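You operate a simulated robot arm through the tools that you are given. There is no shell and no other tool.

You are at the controls of a simulated robot arm. One attempt, no reset.

JOB
Fetch the 1000 g weight and set it on the clear plate. Put the tray that says "good" from the wide bench on top of the plain carton there and the tray labelled "LOW" on top of the brown taped carton there. Take the cube mould on the wide bench and put it away on the left mat. Take the cylinder that says "29" from the top shelf of the cube rack and put it on the drip tray. Do these in any order. Set down upright: 1000 g weight, cube mould, cylinder.

Only the result counts: the job must be done as asked and must still hold three seconds after the hand-in. Knocking over, shifting, dropping, spilling or breaking anything else fails it.

ROBOT AND FRAMES
A 6-joint arm with a four-finger gripper on a trunk, on a base that moves. Base frame: it is fixed to the floor where the robot stands at the start and does not move with it; the origin is under the middle of the robot, x ahead of it, y to its left, z up. Units: m, degrees, N and s.
With the tool pointing down near the work surface it reaches from about 0.16 to 0.92 m from the robot's upright axis, wherever it stands. Its first joint turns from -166.0 to 166.0 degrees. Places, roughly: 1000 g weight [-3, -2.5, 1]; clear plate (13x13x1 cm) [-2.5, -2.3, 0.9]; cube mould [-2.75, -2.75, 1]; cylinder [-3.5, -4.75, 1.75]; drip tray [-1.5, -6, 0.9]; left mat (34x20 cm) [1.14, -1.68, 0.84]; plain carton (13x12x10 cm) [-2, -2.6, 0.9]; taped carton (17x14x12 cm) [-2.3, -2.7, 0.9]; tray [-2, -3, 0.75]. Payload 3.43 kg.
The tool frame sits at the grasp point between the pads (the TCP): z along the fingers, y along the line on which they close. The tips reach 0.03 m beyond it. The gripper opens to 0.12 m; its body begins 0.085 m behind the TCP.
Orientation is told as [roll, pitch, yaw] about the base's x, y, z axes, in that order, counted from this pose: with the fingers straight down and closing along the base's y, the tool's x points along the base's -x, its y along +y and its z along -z.

CONTROLS
- The arm moves only by the tool servo_tool. Its arguments are lists of equal length, an entry for each row: "linear": the shift along the tool's x, y, z in cm, a list of three; "dr": the turn, a rotation vector about the tool's x, y, z in degrees, a list of three; "gripper": the opening, from 0 (shut) to 1 (fully open). In form: {"linear": [[tx, ty, tz], ...], "dr": [[rx, ry, rz], ...], "gripper": [gripper, ...]}. A call has 1 to 20 rows; each row shifts and turns the commanded pose from where the row before left it, along the tool's axes as they then stand. A row lasts 0.2 s, in which the tool goes at most 0.05 m and 8.6 degrees; a call with a longer step from one row to the next is refused whole, and so is a gripper value outside its range. Where a pose cannot be reached the arm comes as near as it can. A force on the tool above 40 N (or 10 N above the force at the start of the call, whichever is more), or a blocked arm, ends the call early, and 0.2 s more pass. Each finger travels about 0.1362 m/s and halts on what it meets, pressing with about 25 N; the grip force reading is that of the motor and also rises with nothing between the fingers. The clock runs only during rows and for 0.2 s after the last one: add rows that do not move to give the fingers time. It gives the time, the measured TCP pose, the force on the tool (base axes), the opening and the grip force at its end, in the units of the frame above (readings bear some noise), with the torque about the TCP (base axes, N m) and any sound that the robot's microphone picked up, and new pictures: "pictures" is both (left out), scene, wrist or none.
- Cameras (640 x 400 px; columns grow to the right, rows downward): "scene" is now at [0.0564, 0.1525, 1.5506]; the picture's right is [-0.40, -0.92, 0.00], its down [-0.40, 0.17, -0.90] and it looks along [0.83, -0.36, -0.43] (base axes); focal length 270 px, centre (320, 200). "wrist" rides on the gripper at [0.071, -0.017, -0.121] in the tool frame; the picture's right is [0.23, 0.97, 0.00], its down [-0.81, 0.19, -0.55] and it looks along [-0.54, 0.13, 0.83] (tool axes); focal length 275 px, centre (320, 200). There is no depth. A picture from a camera that has moved, and an enlarged one, comes with that camera's place and axes in the base frame and with its lens. The place of the scene camera against the robot may be out by one fixed shift of up to 0.018 m in any direction.
- move_column(by): moves the trunk up (or, below 0, down) by that many m; the arm and the scene camera ride with it, the base frame stays. It gives what a move gives, with no picture.
- base_move(legs): drives the robot by 1 to 6 legs, each [ahead, left, turn to the left] in m, m and degrees, along the robot's own axes; the way and the turn of a leg run together, so that a leg with both is an arc; at most 1.5 m and 180 degrees a leg. The arm and the cameras ride along, it lands a little off, and it stops where it bumps. It gives what a move gives, and a new picture of the scene camera.
- aim_head(pan, tilt): turns the head with the scene camera to pan (to the left, within 120 degrees either way) and tilt (down, from -29 to 69), counted from straight ahead of the robot. It gives what a move gives, and a new picture of the scene camera.
- inspect(camera, box): a new picture of the part [left, top, right, bottom] of that camera's present view, enlarged. The clock stands still meanwhile.
- job_done(): hands the job in; it is judged then, once.

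Nothing tells you exact positions but the pictures and the camera data. Unless the task says otherwise, let go and move clear before handing in.

The tools are called after ">>>" as a command line: name --argument value ..., lists and objects as JSON in quotes. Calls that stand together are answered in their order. servo_tool: Moves the arm, as the interface text tells. Its arguments: {"type":"object","properties":{"linear":{"type":"array","items":{"type":"array","items":{"type":"number"}}},"dr":{"type":"array","items":{"type":"array","items":{"type":"number"}}},"gripper":{"type":"array","items":{"type":"number"}},"pictures":{"type":"string","enum":["both","scene","wrist","none"]}},"required":["linear","dr","gripper"]} The other tools are called the same way: move_column (by) moves the trunk up or down; base_move (legs) drives the base; aim_head (pan, tilt) turns the head that bears the scene camera; inspect (camera, box) takes an enlarged picture of a part of a camera's view; job_done () hands the job in.

At the start:

```text
time: 0.0
tool_pos: [0.5212, 0.1645, 1.1967]
orientation: [0.0, 0.0, 0.0]
ft_force: [0.0, -0.1, -0.8]
wrist_torque: [-0.01, 0.01, -0.01]
gripper_width: 0.1201
grasp_force: 0.0
trunk travel left (down, up): [-0.1, 0.44]
robot x, y, heading: [0.0019, 0.0013, -0.1]
head pan, tilt (commanded): [14.4, 68.8]
```

scene: 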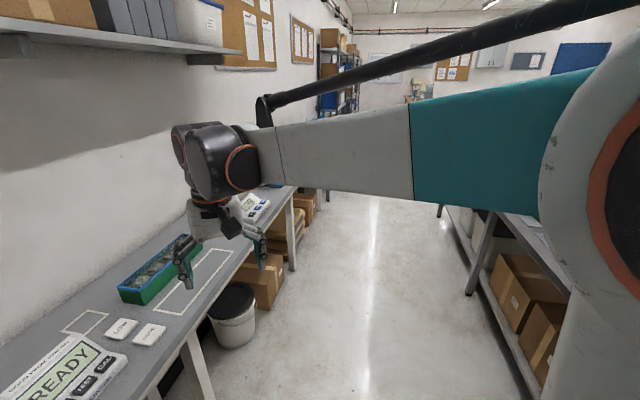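
wrist: 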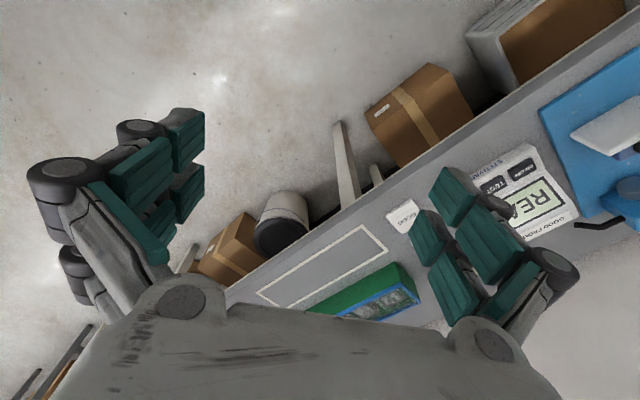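

I see a bench on the left with a green bin, and an aisle ahead. The work is far behind me (x about -2 to -3.5, y about -2.5 to -6), so I'll look around before driving.

>>> aim_head --pan 0 --tilt 20

>>> aim_head --pan -60 --tilt 20

>>> aim_head --pan -120 --tilt 20

>>> aim_head --pan 120 --tilt 20

>>> aim_head --pan 60 --tilt 20

```text
time: 1.2
tool_pos: [0.522, 0.1644, 1.1972]
orientation: [0.0, 0.0, 0.0]
ft_force: [0.7, 0.0, 0.7]
wrist_torque: [0.02, -0.02, 0.0]
gripper_width: 0.1199
grasp_force: 0.0
trunk travel left (down, up): [-0.1, 0.44]
robot x, y, heading: [0.0001, -0.0015, 0.0]
head pan, tilt (commanded): [0.0, 20.0]
camera scene: at [0.0579, 0.1535, 1.5576], right [-0.39, -0.92, 0.0], down [-0.34, 0.14, -0.93], along [0.86, -0.36, -0.36], focal length 270 px, centre (320, 200)
```

scene: 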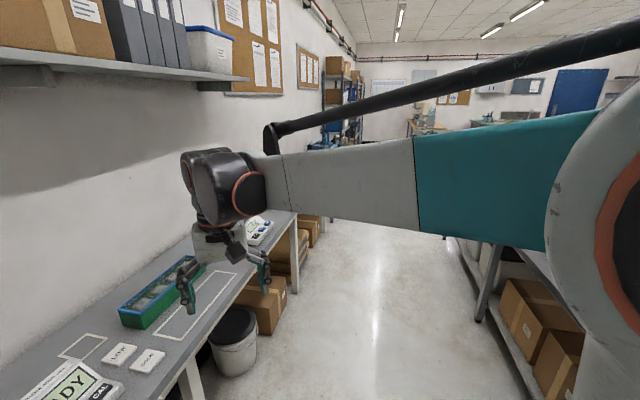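

```text
time: 2.5
tool_pos: [0.5212, 0.1631, 1.1969]
orientation: [0.0, 0.0, 0.0]
ft_force: [0.1, -0.1, 1.0]
wrist_torque: [0.01, -0.03, 0.01]
gripper_width: 0.1198
grasp_force: 0.0
trunk travel left (down, up): [-0.1, 0.44]
robot x, y, heading: [0.0016, 0.0002, 0.1]
head pan, tilt (commanded): [-60.0, 20.0]
camera scene: at [0.0187, 0.1087, 1.5597], right [-0.87, -0.5, 0.0], down [-0.17, 0.3, -0.94], along [0.47, -0.81, -0.34], focal length 270 px, centre (320, 200)
```

scene: 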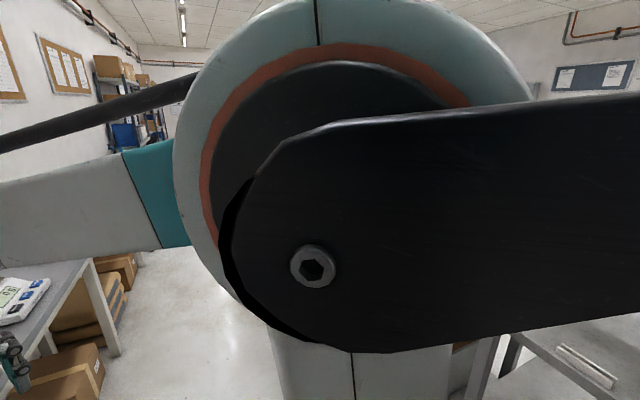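

```text
time: 3.8
tool_pos: [0.5214, 0.1641, 1.1958]
orientation: [0.0, 0.0, -0.1]
ft_force: [1.0, 0.5, 0.3]
wrist_torque: [-0.01, 0.02, 0.01]
gripper_width: 0.1199
grasp_force: 0.1
trunk travel left (down, up): [-0.1, 0.44]
robot x, y, heading: [-0.0024, -0.003, -0.0]
head pan, tilt (commanded): [-120.0, 20.0]
camera scene: at [-0.0546, 0.1, 1.5603], right [-0.96, 0.29, 0.0], down [0.1, 0.32, -0.94], along [-0.27, -0.9, -0.34], focal length 270 px, centre (320, 200)
```

scene: 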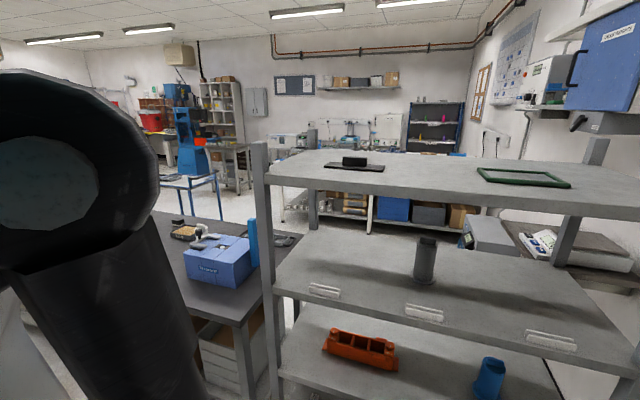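

```text
time: 7.2
tool_pos: [0.5209, 0.1644, 1.1966]
orientation: [0.0, 0.0, -0.1]
ft_force: [0.1, 0.1, 0.5]
wrist_torque: [0.02, -0.01, 0.0]
gripper_width: 0.1198
grasp_force: 0.0
trunk travel left (down, up): [-0.1, 0.44]
robot x, y, heading: [0.003, -0.0011, -0.1]
head pan, tilt (commanded): [120.0, 20.0]
camera scene: at [0.0583, 0.1539, 1.5608], right [-0.38, -0.92, 0.0], down [-0.31, 0.13, -0.94], along [0.87, -0.36, -0.33], focal length 270 px, centre (320, 200)
```

scene: 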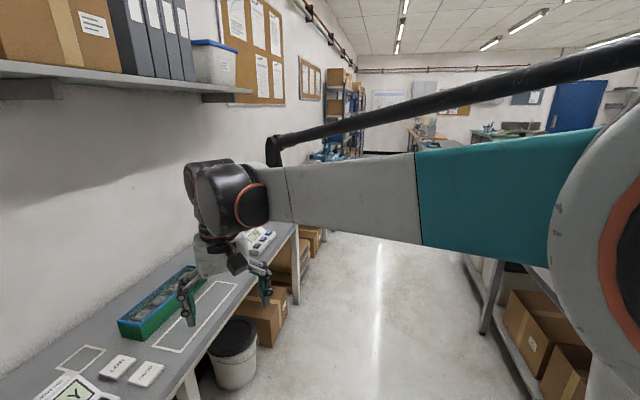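

```text
time: 8.5
tool_pos: [0.5229, 0.164, 1.1962]
orientation: [0.0, 0.1, 0.1]
ft_force: [0.8, 0.0, -0.2]
wrist_torque: [0.01, 0.01, -0.02]
gripper_width: 0.1201
grasp_force: 0.0
trunk travel left (down, up): [-0.1, 0.44]
robot x, y, heading: [0.002, 0.0008, 0.1]
head pan, tilt (commanded): [60.0, 20.0]
camera scene: at [0.0583, 0.1539, 1.5609], right [-0.38, -0.93, 0.0], down [-0.31, 0.13, -0.94], along [0.87, -0.36, -0.33], focal length 270 px, centre (320, 200)
```

scene: 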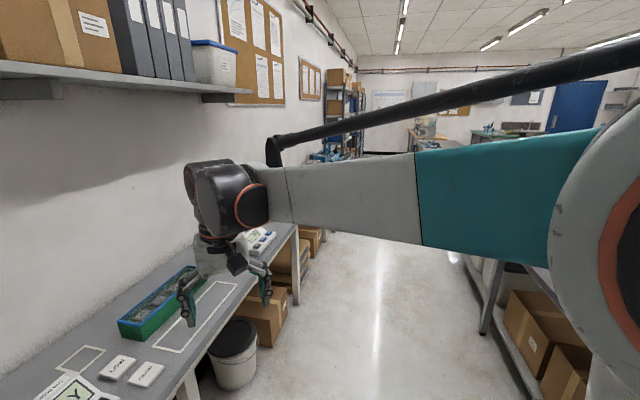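

The head pan seems to stop short of what I command on both ends. I'll test the tilt and pan limits more before driving.

>>> aim_head --pan -120 --tilt 20

>>> aim_head --pan -90 --tilt 50

>>> aim_head --pan -90 --tilt 10

```text
time: 11.2
tool_pos: [0.5216, 0.1646, 1.1961]
orientation: [0.0, 0.1, 0.1]
ft_force: [0.0, 0.3, -0.7]
wrist_torque: [-0.02, 0.01, -0.02]
gripper_width: 0.1203
grasp_force: 0.0
trunk travel left (down, up): [-0.1, 0.44]
robot x, y, heading: [0.002, 0.0034, 0.2]
head pan, tilt (commanded): [-120.0, 20.0]
camera scene: at [-0.0545, 0.1001, 1.5602], right [-0.96, 0.29, 0.0], down [0.1, 0.32, -0.94], along [-0.27, -0.9, -0.34], focal length 270 px, centre (320, 200)
```

scene: 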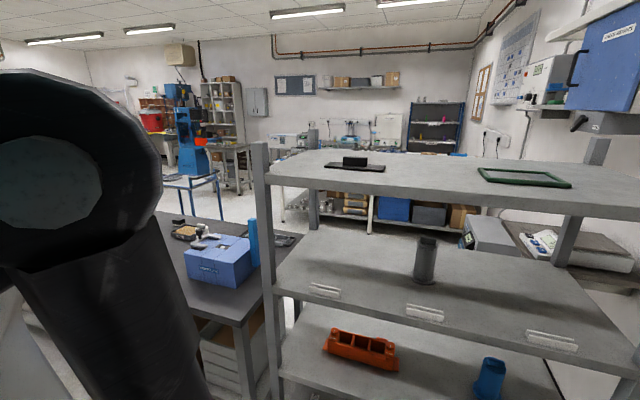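

```text
time: 12.1
tool_pos: [0.5215, 0.1652, 1.1963]
orientation: [0.1, 0.0, 0.0]
ft_force: [0.4, -0.9, 0.2]
wrist_torque: [-0.03, 0.01, 0.0]
gripper_width: 0.1201
grasp_force: 0.1
trunk travel left (down, up): [-0.1, 0.44]
robot x, y, heading: [0.0008, 0.0011, 0.2]
head pan, tilt (commanded): [-90.0, 50.0]
camera scene: at [-0.0289, 0.1063, 1.5241], right [-1.0, 0.01, 0.0], down [0.01, 0.68, -0.73], along [-0.01, -0.73, -0.68], focal length 270 px, centre (320, 200)
```

scene: 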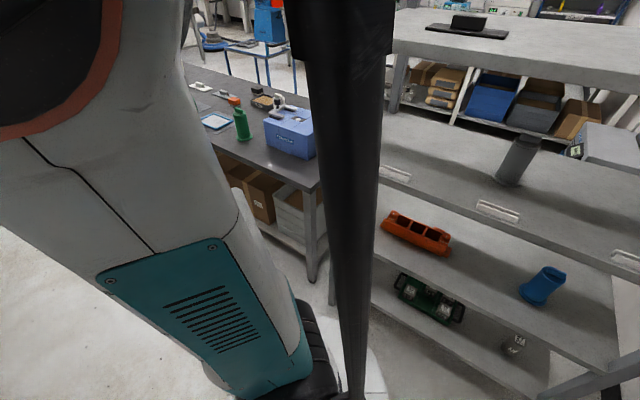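

```text
time: 13.2
tool_pos: [0.5218, 0.1651, 1.1971]
orientation: [-0.1, 0.1, 0.0]
ft_force: [0.1, -0.4, -0.9]
wrist_torque: [0.03, 0.04, 0.01]
gripper_width: 0.1199
grasp_force: 0.1
trunk travel left (down, up): [-0.1, 0.44]
robot x, y, heading: [-0.0007, 0.0042, 0.0]
head pan, tilt (commanded): [-90.0, 10.0]
camera scene: at [-0.0279, 0.0963, 1.576], right [-1.0, 0.0, 0.0], down [0.0, 0.17, -0.98], along [0.0, -0.98, -0.17], focal length 270 px, centre (320, 200)
```

scene: 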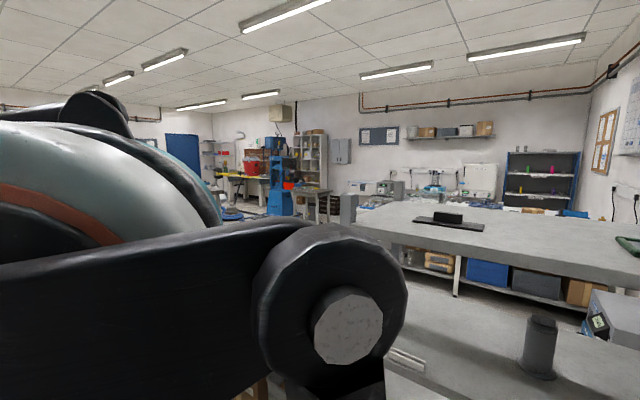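

The pan works only from about -107 to -22 degrees, so I see only front-right to right. I'll raise the trunk a bit and look again for parallax and a better overview.

>>> move_column --by 0.15

>>> aim_head --pan -120 --tilt 20

>>> inspect --camera "scene" --box '[360, 80, 520, 180]'

>>> inspect --camera "scene" --box '[480, 180, 640, 280]'

>>> inspect --camera "scene" --box '[140, 60, 380, 210]'

```text
time: 14.9
tool_pos: [0.5215, 0.1645, 1.3473]
orientation: [0.0, 0.0, 0.0]
ft_force: [-0.1, -0.2, 0.1]
wrist_torque: [0.0, 0.0, 0.02]
gripper_width: 0.12
grasp_force: 0.0
trunk travel left (down, up): [-0.25, 0.29]
robot x, y, heading: [-0.0016, -0.0045, 0.0]
head pan, tilt (commanded): [-90.0, 10.0]
```

```text
time: 15.9
tool_pos: [0.5238, 0.1645, 1.3457]
orientation: [0.0, 0.0, 0.0]
ft_force: [-0.8, 0.2, -0.4]
wrist_torque: [-0.01, -0.01, -0.01]
gripper_width: 0.12
grasp_force: 0.0
trunk travel left (down, up): [-0.25, 0.29]
robot x, y, heading: [-0.0001, 0.0007, 0.1]
head pan, tilt (commanded): [-120.0, 20.0]
camera scene: at [-0.0576, 0.1007, 1.716], right [-0.95, 0.32, 0.0], down [0.09, 0.26, -0.96], along [-0.31, -0.91, -0.28], focal length 270 px, centre (320, 200)
```

scene: 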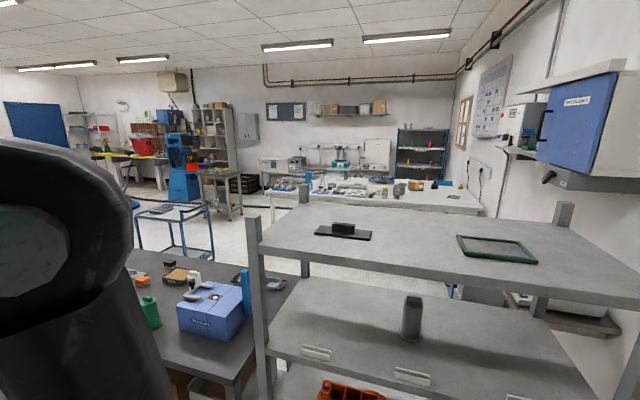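

```text
4.00 times, centred on (440, 130) of scene
camera zoom: at [-0.0576, 0.1007, 1.716], right [-0.95, 0.32, 0.0], down [0.09, 0.26, -0.96], along [-0.31, -0.91, -0.28], focal length 1078 px, centre (-160, 480)
```

zoom: 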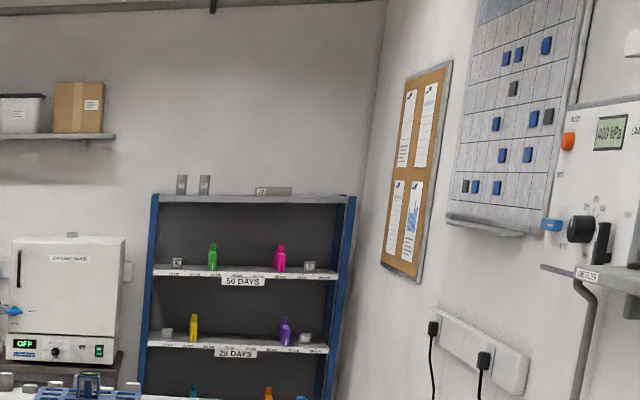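

```text
4.00 times, centred on (560, 230) of scene
camera zoom: at [-0.0576, 0.1007, 1.716], right [-0.95, 0.32, 0.0], down [0.09, 0.26, -0.96], along [-0.31, -0.91, -0.28], focal length 1078 px, centre (-640, 80)
```

zoom: 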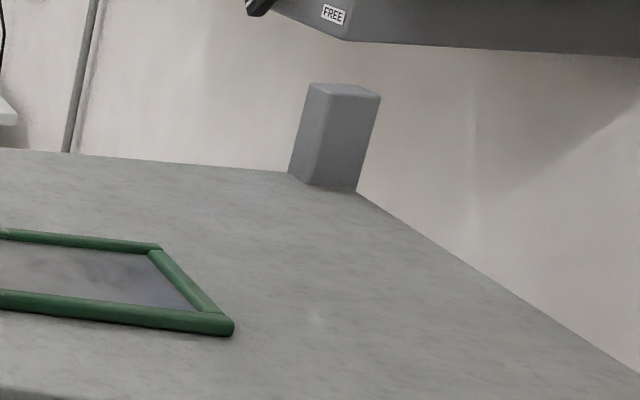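

```text
2.67 times, centred on (260, 135) of scene
camera zoom: at [-0.0576, 0.1007, 1.716], right [-0.95, 0.32, 0.0], down [0.09, 0.26, -0.96], along [-0.31, -0.91, -0.28], focal length 719 px, centre (480, 373)
```

zoom: 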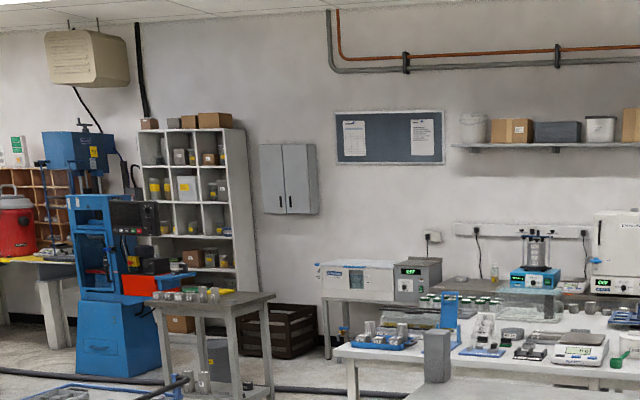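

The room is rotated about -35° to the base frame: the aisle runs along roughly (0.82, -0.57), and the wide white island lies beyond the dark bench and rack on my right. I'll turn to line up with the aisle and look ahead.

>>> base_move --legs '[[0, 0, -35]]'

>>> aim_head --pan -23 --tilt 25

>>> aim_head --pan -80 --tilt 25

```text
time: 17.9
tool_pos: [0.5223, -0.1627, 1.3471]
orientation: [-0.1, 0.0, -34.7]
ft_force: [0.9, 0.1, 1.1]
wrist_torque: [0.02, 0.01, 0.02]
gripper_width: 0.1199
grasp_force: 0.0
trunk travel left (down, up): [-0.25, 0.29]
robot x, y, heading: [0.0002, -0.0008, -34.9]
head pan, tilt (commanded): [-120.0, 20.0]
camera scene: at [0.0148, 0.1088, 1.7164], right [-0.6, 0.8, 0.0], down [0.22, 0.16, -0.96], along [-0.77, -0.58, -0.27], focal length 270 px, centre (320, 200)
```

scene: 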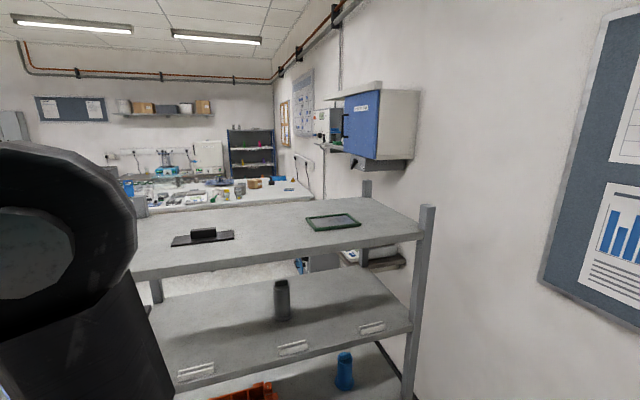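

```text
time: 19.7
tool_pos: [0.5232, -0.1616, 1.346]
orientation: [0.1, 0.0, -34.7]
ft_force: [0.0, 0.1, -0.1]
wrist_torque: [0.01, 0.01, 0.0]
gripper_width: 0.1197
grasp_force: 0.1
trunk travel left (down, up): [-0.25, 0.29]
robot x, y, heading: [0.0027, -0.0005, -34.6]
head pan, tilt (commanded): [-23.0, 25.0]
camera scene: at [0.1379, 0.0864, 1.7018], right [-0.85, -0.52, 0.0], down [-0.22, 0.36, -0.91], along [0.48, -0.77, -0.42], focal length 270 px, centre (320, 200)
```

scene: 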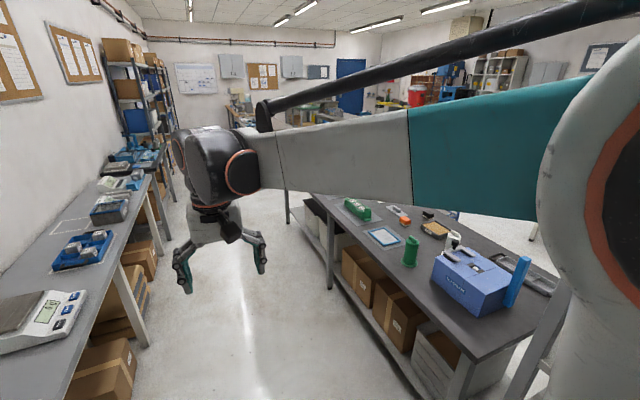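

```text
time: 20.9
tool_pos: [0.5239, -0.1623, 1.3473]
orientation: [0.0, 0.1, -34.7]
ft_force: [-0.1, 0.5, 0.1]
wrist_torque: [0.0, -0.03, -0.03]
gripper_width: 0.1199
grasp_force: 0.1
trunk travel left (down, up): [-0.25, 0.29]
robot x, y, heading: [0.0014, -0.0004, -34.7]
head pan, tilt (commanded): [-80.0, 25.0]
camera scene: at [0.0512, 0.0812, 1.7016], right [-0.91, 0.42, 0.0], down [0.18, 0.38, -0.91], along [-0.38, -0.82, -0.42], focal length 270 px, centre (320, 200)
```

scene: 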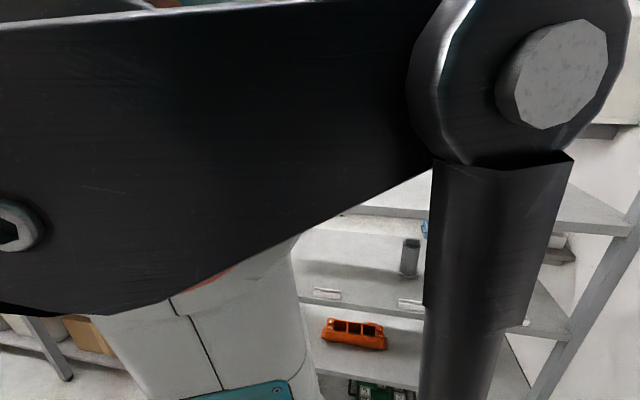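

The aisle ahead is clear with the dark bench to my right. I'll drive ahead along the aisle and look again.

>>> base_move --legs '[[1.5, 0, 0]]'

>>> aim_head --pan -23 --tilt 25

>>> aim_head --pan -107 --tilt 25

```text
time: 28.6
tool_pos: [1.7962, -1.0387, 1.347]
orientation: [-0.1, 0.0, -34.6]
ft_force: [0.0, 0.7, 1.0]
wrist_torque: [0.0, 0.0, -0.04]
gripper_width: 0.12
grasp_force: 0.0
trunk travel left (down, up): [-0.25, 0.29]
robot x, y, heading: [1.2746, -0.8761, -34.6]
head pan, tilt (commanded): [-80.0, 25.0]
camera scene: at [1.324, -0.7971, 1.7016], right [-0.91, 0.41, 0.0], down [0.17, 0.38, -0.91], along [-0.38, -0.82, -0.42], focal length 270 px, centre (320, 200)
```

scene: 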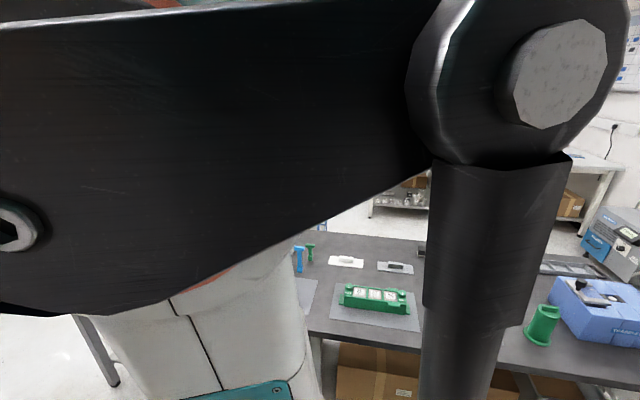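

```text
time: 29.8
tool_pos: [1.7966, -1.0371, 1.3471]
orientation: [0.1, 0.1, -34.5]
ft_force: [0.8, -0.5, 0.2]
wrist_torque: [-0.01, 0.01, 0.02]
gripper_width: 0.1201
grasp_force: 0.1
trunk travel left (down, up): [-0.25, 0.29]
robot x, y, heading: [1.2748, -0.8801, -34.2]
head pan, tilt (commanded): [-23.0, 25.0]
camera scene: at [1.4106, -0.7914, 1.7017], right [-0.85, -0.53, 0.0], down [-0.22, 0.36, -0.91], along [0.48, -0.77, -0.42], focal length 270 px, centre (320, 200)
```

scene: 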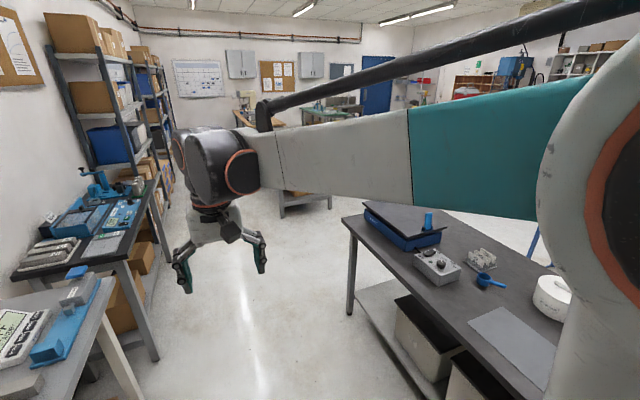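

```text
time: 31.4
tool_pos: [1.7971, -1.0389, 1.3468]
orientation: [0.0, 0.0, -34.5]
ft_force: [-0.6, 0.2, 0.3]
wrist_torque: [-0.01, -0.01, -0.03]
gripper_width: 0.12
grasp_force: 0.1
trunk travel left (down, up): [-0.25, 0.29]
robot x, y, heading: [1.2725, -0.8797, -34.5]
head pan, tilt (commanded): [-107.0, 25.0]
camera scene: at [1.293, -0.7742, 1.702], right [-0.66, 0.75, 0.0], down [0.31, 0.28, -0.91], along [-0.68, -0.6, -0.42], focal length 270 px, centre (320, 200)
```

scene: 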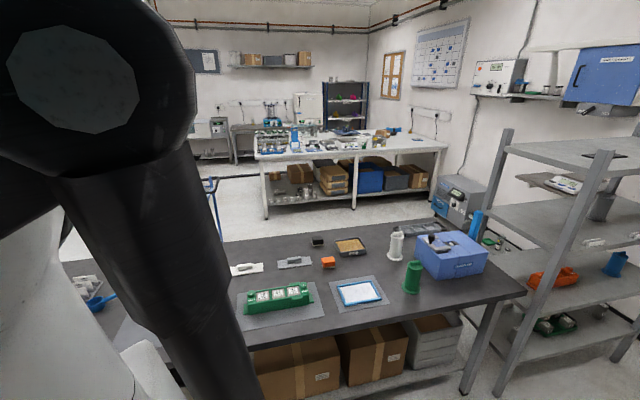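

I can see the empty left mat on the dark bench (~(1.15,-1.70)), the white island with all the items beyond it, and the cube rack in the far corner. The way round is past the end of the dark bench, so I'll drive on and turn right.

>>> base_move --legs '[[1.5, 0, 0], [0.6, 0, 0]]'

>>> aim_head --pan -23 --tilt 25

>>> base_move --legs '[[0, 0, -50]]'

```text
time: 41.8
tool_pos: [3.4982, -2.269, 1.3462]
orientation: [0.0, 0.1, -36.1]
ft_force: [0.5, 0.2, 0.1]
wrist_torque: [0.02, 0.04, 0.0]
gripper_width: 0.1201
grasp_force: 0.1
trunk travel left (down, up): [-0.25, 0.29]
robot x, y, heading: [2.978, -2.0953, -36.3]
head pan, tilt (commanded): [-107.0, 25.0]
camera scene: at [3.0028, -1.9916, 1.7032], right [-0.64, 0.77, 0.0], down [0.31, 0.26, -0.91], along [-0.7, -0.58, -0.41], focal length 270 px, centre (320, 200)
```

scene: 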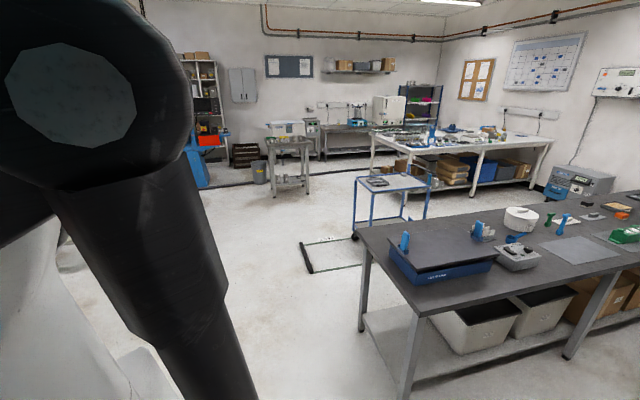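

```text
time: 43.4
tool_pos: [3.498, -2.2683, 1.3455]
orientation: [-0.1, 0.0, -36.1]
ft_force: [-0.6, -0.5, -0.4]
wrist_torque: [-0.04, -0.04, 0.04]
gripper_width: 0.1201
grasp_force: 0.1
trunk travel left (down, up): [-0.25, 0.29]
robot x, y, heading: [2.9808, -2.0969, -36.0]
head pan, tilt (commanded): [-23.0, 25.0]
camera scene: at [3.1197, -2.0119, 1.7017], right [-0.86, -0.5, 0.0], down [-0.21, 0.36, -0.91], along [0.46, -0.78, -0.42], focal length 270 px, centre (320, 200)
```

scene: 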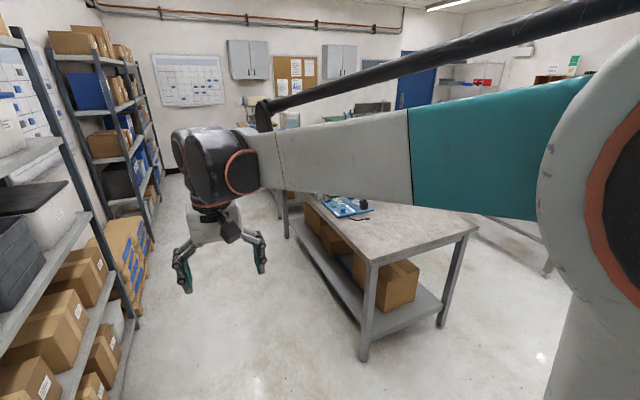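

```text
time: 46.0
tool_pos: [3.1795, -2.6035, 1.3472]
orientation: [0.0, -0.1, -86.0]
ft_force: [-0.4, 0.7, 0.4]
wrist_torque: [0.01, 0.04, 0.02]
gripper_width: 0.1199
grasp_force: 0.1
trunk travel left (down, up): [-0.25, 0.29]
robot x, y, heading: [2.9828, -2.097, -86.0]
head pan, tilt (commanded): [-23.0, 25.0]
camera scene: at [3.1383, -2.1588, 1.7018], right [-0.94, 0.34, 0.0], down [0.14, 0.4, -0.91], along [-0.31, -0.85, -0.42], focal length 270 px, centre (320, 200)
```

scene: 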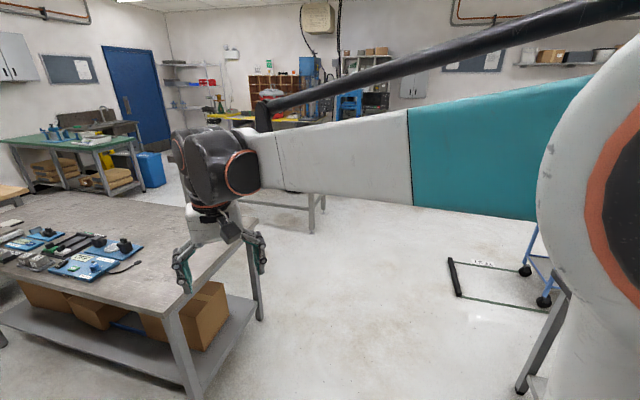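

I see a black bar and outline on the floor near the blue trolley. I'll inspect it before choosing a route.

>>> inspect --camera "scene" --box '[420, 220, 580, 320]'

>>> aim_head --pan -60 --tilt 25

>>> aim_head --pan -23 --tilt 25

>>> base_move --legs '[[0, 0, -45]]'

```text
4.00 times, centred on (500, 270) of scene
camera zoom: at [3.1383, -2.1588, 1.7018], right [-0.94, 0.34, 0.0], down [0.14, 0.4, -0.91], along [-0.31, -0.85, -0.42], focal length 1078 px, centre (-400, -80)
```

zoom: 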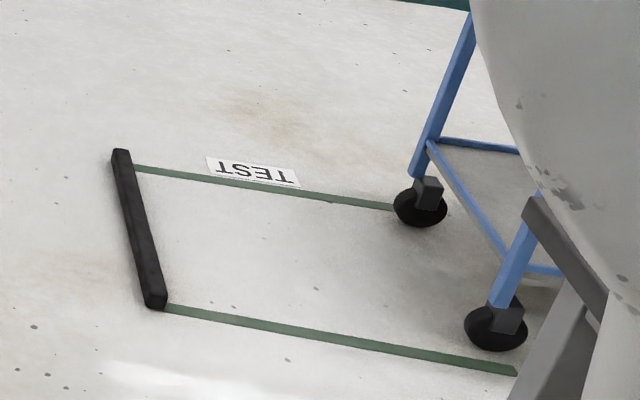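

```text
time: 47.1
tool_pos: [3.1791, -2.6043, 1.3454]
orientation: [0.1, 0.0, -86.0]
ft_force: [-0.8, -0.3, -0.4]
wrist_torque: [0.0, 0.01, 0.01]
gripper_width: 0.1201
grasp_force: 0.1
trunk travel left (down, up): [-0.25, 0.29]
robot x, y, heading: [2.9799, -2.0966, -86.0]
head pan, tilt (commanded): [-60.0, 25.0]
camera scene: at [3.0932, -2.1235, 1.7016], right [-0.56, 0.83, 0.0], down [0.35, 0.24, -0.91], along [-0.75, -0.51, -0.42], focal length 270 px, centre (320, 200)
```

scene: 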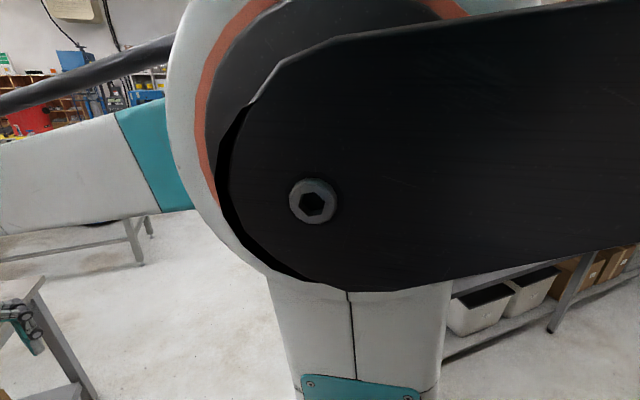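

```text
time: 48.1
tool_pos: [3.1795, -2.6047, 1.347]
orientation: [0.1, 0.0, -86.1]
ft_force: [-0.3, -0.7, 0.0]
wrist_torque: [0.01, -0.01, 0.01]
gripper_width: 0.1201
grasp_force: 0.1
trunk travel left (down, up): [-0.25, 0.29]
robot x, y, heading: [2.9777, -2.0952, -86.1]
head pan, tilt (commanded): [-23.0, 25.0]
camera scene: at [3.1385, -2.1588, 1.7017], right [-0.94, 0.34, 0.0], down [0.14, 0.4, -0.91], along [-0.31, -0.85, -0.42], focal length 270 px, centre (320, 200)
```

scene: 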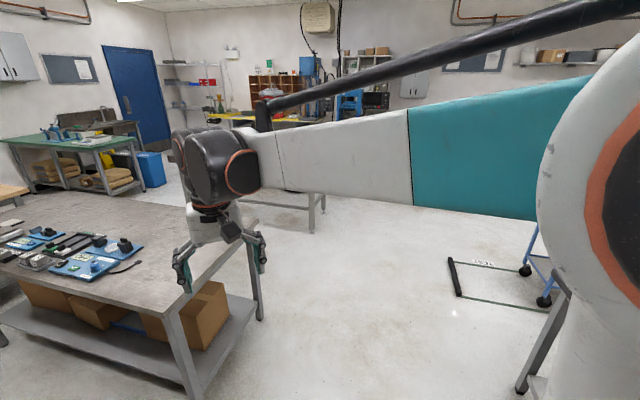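

```text
time: 50.5
tool_pos: [2.7607, -2.5971, 1.3466]
orientation: [0.0, 0.1, -130.9]
ft_force: [0.6, 0.4, 0.4]
wrist_torque: [-0.02, 0.02, -0.02]
gripper_width: 0.12
grasp_force: 0.0
trunk travel left (down, up): [-0.25, 0.29]
robot x, y, heading: [2.98, -2.0932, -130.8]
head pan, tilt (commanded): [-23.0, 25.0]
camera scene: at [3.052, -2.2611, 1.7018], right [-0.43, 0.9, 0.0], down [0.38, 0.18, -0.91], along [-0.82, -0.39, -0.42], focal length 270 px, centre (320, 200)
```

scene: 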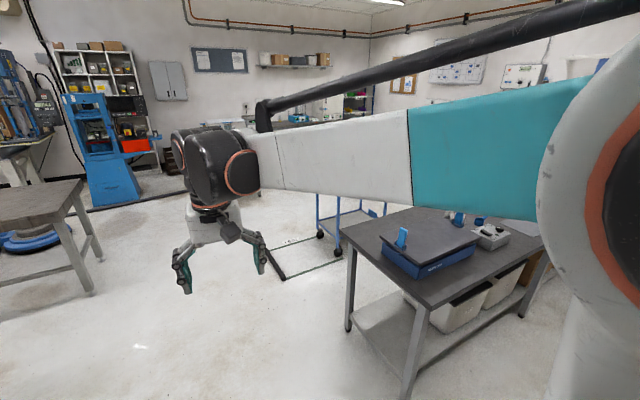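

It's a marked trolley bay ("TEST") with a stop bar, so I'll stay clear of it. The best way in is straight on past the bay, then left of the island, so I'll drive down at about 0.5 m clearance from the bar.

>>> base_move --legs '[[0, 0, 5.8], [1.5, 0, 0]]'

>>> base_move --legs '[[1.5, 0, 0]]'

>>> aim_head --pan -105 --tilt 20

```text
time: 58.5
tool_pos: [1.942, -3.8502, 1.3464]
orientation: [-0.1, 0.0, -125.3]
ft_force: [-0.8, 0.5, 0.2]
wrist_torque: [-0.03, -0.01, -0.03]
gripper_width: 0.1199
grasp_force: 0.1
trunk travel left (down, up): [-0.25, 0.29]
robot x, y, heading: [2.1156, -3.3262, -125.2]
head pan, tilt (commanded): [-23.0, 25.0]
camera scene: at [2.1967, -3.4873, 1.7019], right [-0.51, 0.86, 0.0], down [0.36, 0.22, -0.91], along [-0.78, -0.47, -0.42], focal length 270 px, centre (320, 200)
```

scene: 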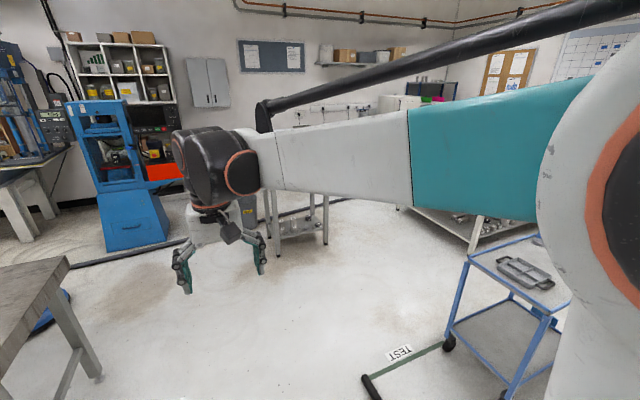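

```text
time: 66.0
tool_pos: [1.0823, -5.0744, 1.3474]
orientation: [0.0, 0.0, -125.1]
ft_force: [-0.2, -1.1, -0.3]
wrist_torque: [0.0, 0.02, -0.02]
gripper_width: 0.1198
grasp_force: 0.1
trunk travel left (down, up): [-0.25, 0.29]
robot x, y, heading: [1.246, -4.5534, -125.0]
head pan, tilt (commanded): [-23.0, 25.0]
camera scene: at [1.3355, -4.7093, 1.7019], right [-0.52, 0.86, 0.0], down [0.36, 0.22, -0.91], along [-0.78, -0.47, -0.42], focal length 270 px, centre (320, 200)
```

scene: 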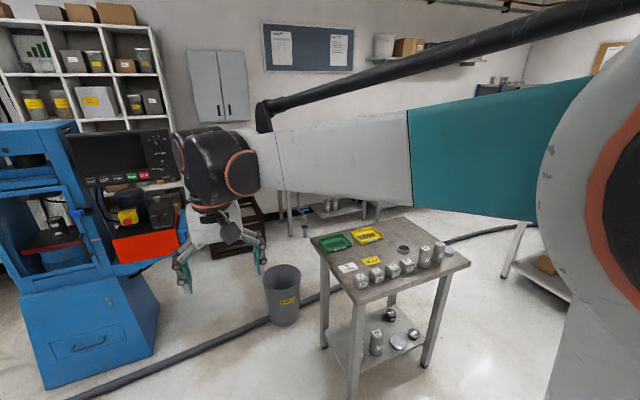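

```text
time: 67.5
tool_pos: [1.0831, -5.0746, 1.3457]
orientation: [0.0, 0.0, -125.1]
ft_force: [0.8, 0.9, -0.1]
wrist_torque: [0.04, -0.04, 0.01]
gripper_width: 0.12
grasp_force: 0.0
trunk travel left (down, up): [-0.25, 0.29]
robot x, y, heading: [1.2455, -4.5522, -125.2]
head pan, tilt (commanded): [-105.0, 20.0]
camera scene: at [1.3546, -4.5899, 1.7097], right [0.77, 0.64, 0.0], down [0.22, -0.26, -0.94], along [-0.6, 0.72, -0.34], focal length 270 px, centre (320, 200)
```

scene: 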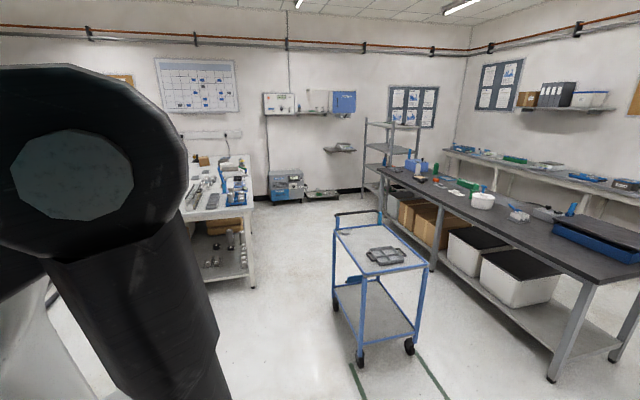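

The trolley and the island's left end leave a gap, and there is a black cable along the floor behind the island. I'll check my own footprint by looking steeply down, then strafe right toward the island.

>>> aim_head --pan -100 --tilt 69

>>> aim_head --pan -30 --tilt 69

```text
time: 68.7
tool_pos: [1.0822, -5.074, 1.3476]
orientation: [0.0, 0.0, -125.2]
ft_force: [0.2, 1.0, -0.3]
wrist_torque: [0.01, 0.02, 0.04]
gripper_width: 0.1202
grasp_force: 0.0
trunk travel left (down, up): [-0.25, 0.29]
robot x, y, heading: [1.2433, -4.5516, -125.0]
head pan, tilt (commanded): [-100.0, 68.8]
camera scene: at [1.3504, -4.6015, 1.6846], right [0.68, 0.73, 0.0], down [0.43, -0.4, -0.81], along [-0.59, 0.55, -0.59], focal length 270 px, centre (320, 200)
```

scene: 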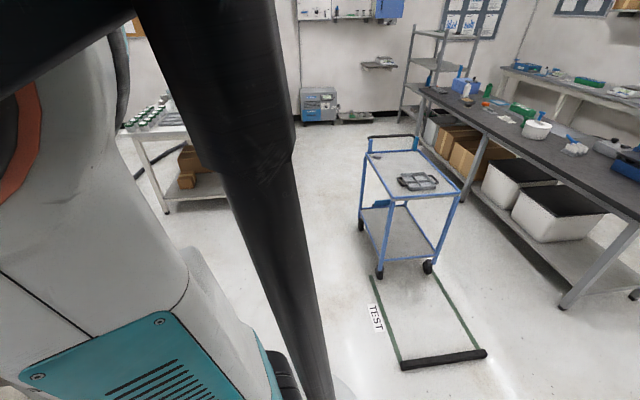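

```text
time: 70.1
tool_pos: [1.0808, -5.0737, 1.3462]
orientation: [0.1, 0.0, -125.0]
ft_force: [-1.1, 0.0, 0.5]
wrist_torque: [-0.04, 0.03, 0.0]
gripper_width: 0.1201
grasp_force: 0.0
trunk travel left (down, up): [-0.25, 0.29]
robot x, y, heading: [1.2475, -4.5532, -124.9]
head pan, tilt (commanded): [-30.0, 68.8]
camera scene: at [1.3372, -4.6651, 1.6645], right [-0.05, 1.0, 0.0], down [0.76, 0.04, -0.65], along [-0.65, -0.03, -0.76], focal length 270 px, centre (320, 200)
```

scene: 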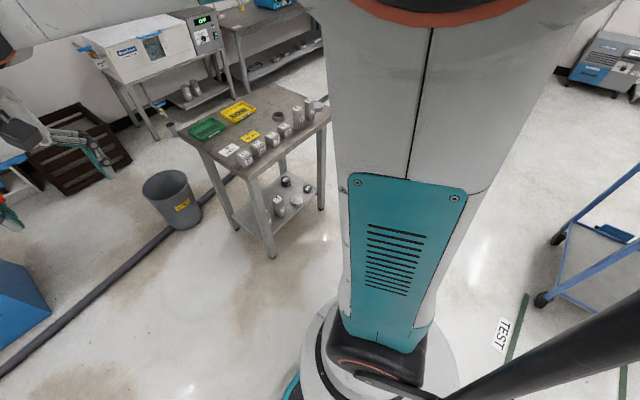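

My base looks to be about 0.35 m in radius. I'll strafe right to just left of the island, then go forward between the island's end and the grey table.

>>> aim_head --pan -23 --tilt 30

>>> base_move --legs '[[0, -1.45, 0]]'

>>> aim_head --pan -105 --tilt 30

```text
time: 71.1
tool_pos: [1.082, -5.0734, 1.3466]
orientation: [0.0, 0.0, -125.0]
ft_force: [0.2, -0.2, 0.0]
wrist_torque: [0.02, -0.05, -0.03]
gripper_width: 0.1198
grasp_force: 0.0
trunk travel left (down, up): [-0.25, 0.29]
robot x, y, heading: [1.2454, -4.5536, -125.1]
head pan, tilt (commanded): [-23.0, 30.0]
camera scene: at [1.3356, -4.7055, 1.6936], right [-0.49, 0.87, 0.0], down [0.44, 0.25, -0.87], along [-0.75, -0.42, -0.5], focal length 270 px, centre (320, 200)
```

scene: 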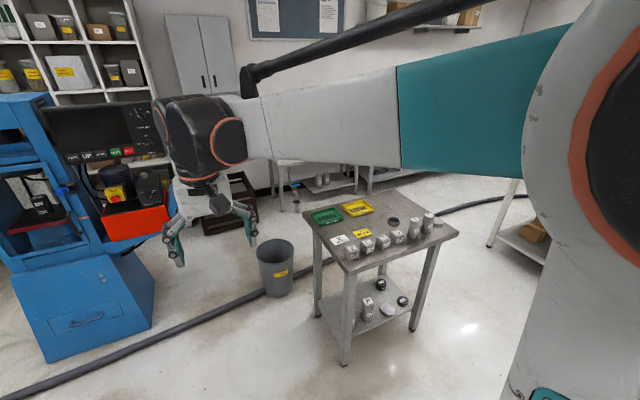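

```text
time: 78.5
tool_pos: [-0.1312, -4.2066, 1.3468]
orientation: [0.0, 0.0, -126.2]
ft_force: [0.0, -0.3, 0.1]
wrist_torque: [-0.02, 0.0, 0.0]
gripper_width: 0.1202
grasp_force: 0.1
trunk travel left (down, up): [-0.25, 0.29]
robot x, y, heading: [0.0457, -3.6897, -126.3]
head pan, tilt (commanded): [-23.0, 30.0]
camera scene: at [0.1284, -3.8451, 1.6945], right [-0.48, 0.88, 0.0], down [0.43, 0.24, -0.87], along [-0.76, -0.42, -0.49], focal length 270 px, centre (320, 200)
```

scene: 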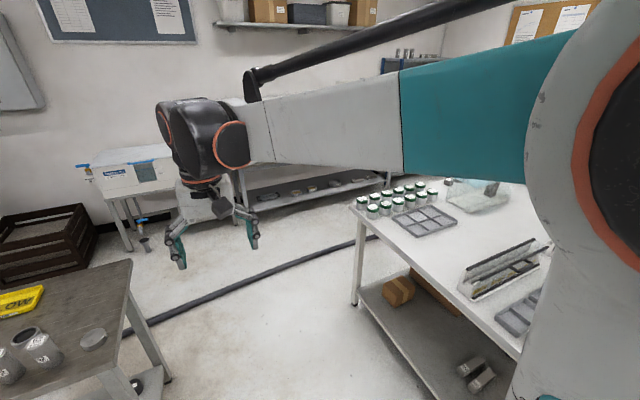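

```text
time: 80.0
tool_pos: [-0.1321, -4.2062, 1.347]
orientation: [0.1, 0.0, -126.3]
ft_force: [-0.5, -1.2, -0.3]
wrist_torque: [-0.03, 0.0, 0.0]
gripper_width: 0.1199
grasp_force: 0.1
trunk travel left (down, up): [-0.25, 0.29]
robot x, y, heading: [0.0439, -3.6913, -126.3]
head pan, tilt (commanded): [-105.0, 30.0]
camera scene: at [0.1475, -3.7347, 1.6943], right [0.74, 0.67, 0.0], down [0.33, -0.37, -0.87], along [-0.58, 0.64, -0.49], focal length 270 px, centre (320, 200)
```

scene: 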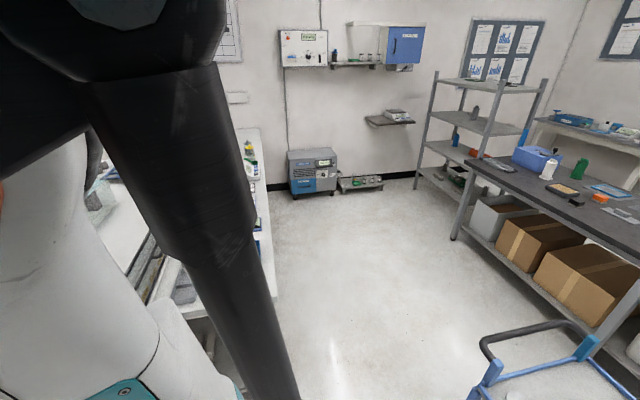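

The island is now right beside me; the trolley handle and island corner leave about 0.7 m. I'll turn right to face the island and view the items.

>>> base_move --legs '[[0, 0, -60]]'

>>> aim_head --pan -23 --tilt 25

>>> inspect --camera "scene" --box '[100, 120, 420, 320]'

```text
time: 83.1
tool_pos: [-0.4937, -3.7971, 1.3465]
orientation: [-0.1, -0.1, 173.8]
ft_force: [0.5, 0.6, -0.7]
wrist_torque: [0.03, -0.01, -0.03]
gripper_width: 0.1197
grasp_force: 0.1
trunk travel left (down, up): [-0.25, 0.29]
robot x, y, heading: [0.0433, -3.6897, 173.9]
head pan, tilt (commanded): [-105.0, 30.0]
camera scene: at [0.0612, -3.8142, 1.6947], right [0.95, -0.31, 0.0], down [-0.15, -0.47, -0.87], along [0.27, 0.83, -0.49], focal length 270 px, centre (320, 200)
```

scene: 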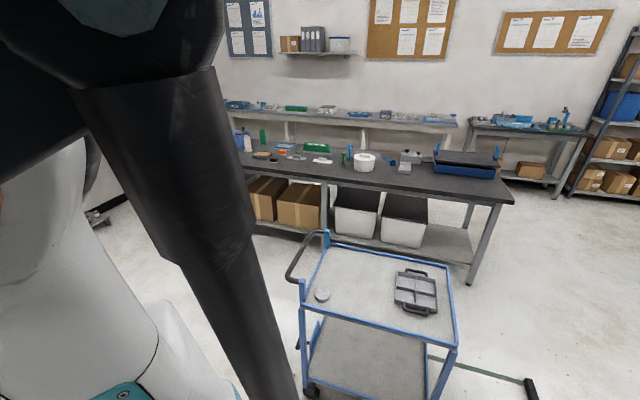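

```text
time: 84.6
tool_pos: [-0.4938, -3.7966, 1.3463]
orientation: [-0.1, 0.0, 173.9]
ft_force: [0.3, -0.3, 0.6]
wrist_torque: [0.03, 0.03, 0.0]
gripper_width: 0.1201
grasp_force: 0.1
trunk travel left (down, up): [-0.25, 0.29]
robot x, y, heading: [0.039, -3.6869, 173.6]
head pan, tilt (commanded): [-23.0, 25.0]
camera scene: at [-0.0465, -3.8549, 1.7017], right [0.5, 0.87, 0.0], down [0.37, -0.21, -0.91], along [-0.79, 0.45, -0.42], focal length 270 px, centre (320, 200)
```

scene: 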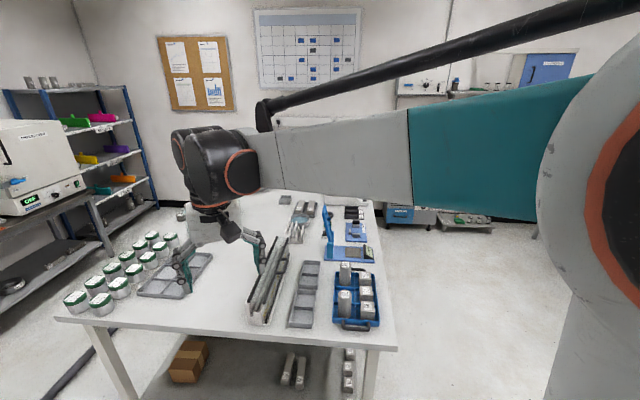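

```text
2.00 times, centred on (260, 220) of scene
camera zoom: at [-0.0465, -3.8549, 1.7017], right [0.5, 0.87, 0.0], down [0.37, -0.21, -0.91], along [-0.79, 0.45, -0.42], focal length 539 px, centre (440, 160)
```

zoom: 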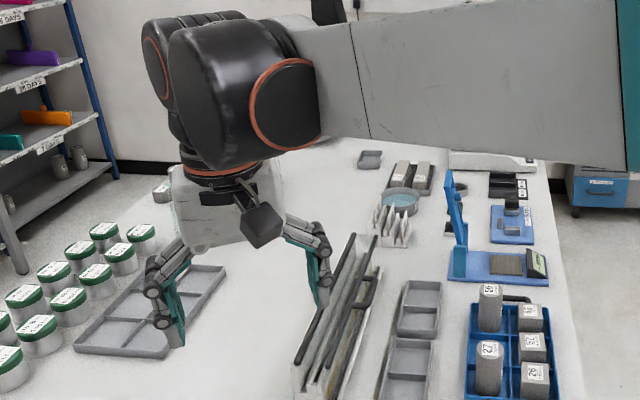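

The arm blocks much of the view of the island. I'll swing the arm to the left at this height (free space there) and look at the island.

>>> servo_tool --linear '[[1.63, 4.48, 0], [1.63, 4.48, 0], [1.63, 4.48, 0], [1.63, 4.48, 0], [1.63, 4.48, 0], [1.63, 4.48, 0], [1.63, 4.48, 0], [1.63, 4.48, 0], [1.63, 4.48, 0], [1.63, 4.48, 0], [1.63, 4.48, 0], [1.63, 4.48, 0], [1.63, 4.48, 0], [1.63, 4.48, 0], [1.63, 4.48, 0], [1.63, 4.48, 0]]' --dr '[[0, 0, -5], [0, 0, -5], [0, 0, -5], [0, 0, -5], [0, 0, -5], [0, 0, -5], [0, 0, -5], [0, 0, -5], [0, 0, -5], [0, 0, -5], [0, 0, -5], [0, 0, -5], [0, 0, -5], [0, 0, -5], [0, 0, -5], [0, 0, -5]]' --gripper '[1, 1, 1, 1, 1, 1, 1, 1, 1, 1, 1, 1, 1, 1, 1, 1]' --pictures "both"

>>> aim_head --pan 0 --tilt 25

```text
time: 87.1
tool_pos: [-0.2551, -4.1411, 1.345]
orientation: [-0.1, 0.0, -140.9]
ft_force: [-0.4, 0.2, -0.1]
wrist_torque: [-0.03, -0.08, -0.02]
gripper_width: 0.1197
grasp_force: 0.0
trunk travel left (down, up): [-0.25, 0.29]
robot x, y, heading: [0.044, -3.6897, 174.0]
head pan, tilt (commanded): [-23.0, 25.0]
stopped in row 12: the arm was blocked; the commanded pose is now the measured one
camera scene: at [-0.0318, -3.833, 1.7073], right [0.72, 0.69, 0.0], down [0.25, -0.26, -0.93], along [-0.65, 0.67, -0.37], focal length 270 px, centre (320, 200)
camera wrist: at [-0.2107, -4.0829, 1.4661], right [0.79, -0.61, 0.0], down [-0.51, -0.66, 0.55], along [-0.34, -0.44, -0.83], focal length 275 px, centre (320, 200)
```

scene: 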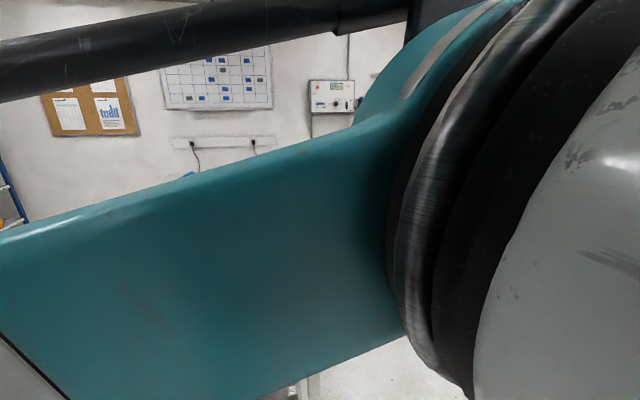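
wrist: 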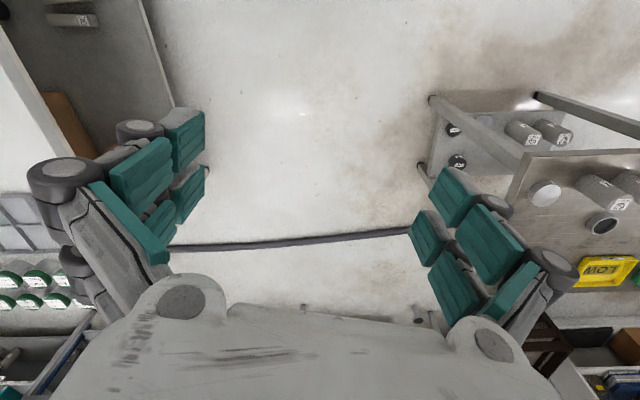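

```text
time: 88.0
tool_pos: [-0.2536, -4.1424, 1.3462]
orientation: [0.0, 0.1, -140.7]
ft_force: [-0.1, 0.5, -0.2]
wrist_torque: [0.0, -0.01, -0.02]
gripper_width: 0.1204
grasp_force: 0.0
trunk travel left (down, up): [-0.25, 0.29]
robot x, y, heading: [0.0393, -3.6914, 173.8]
head pan, tilt (commanded): [0.0, 25.0]
camera scene: at [-0.0311, -3.8342, 1.7078], right [0.72, 0.7, 0.0], down [0.25, -0.26, -0.93], along [-0.65, 0.67, -0.36], focal length 270 px, centre (320, 200)
```

scene: 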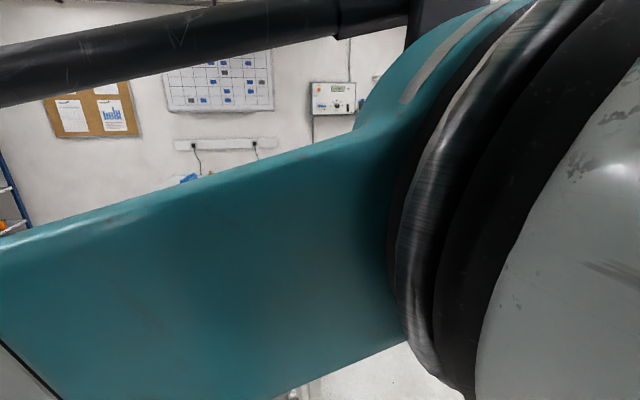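

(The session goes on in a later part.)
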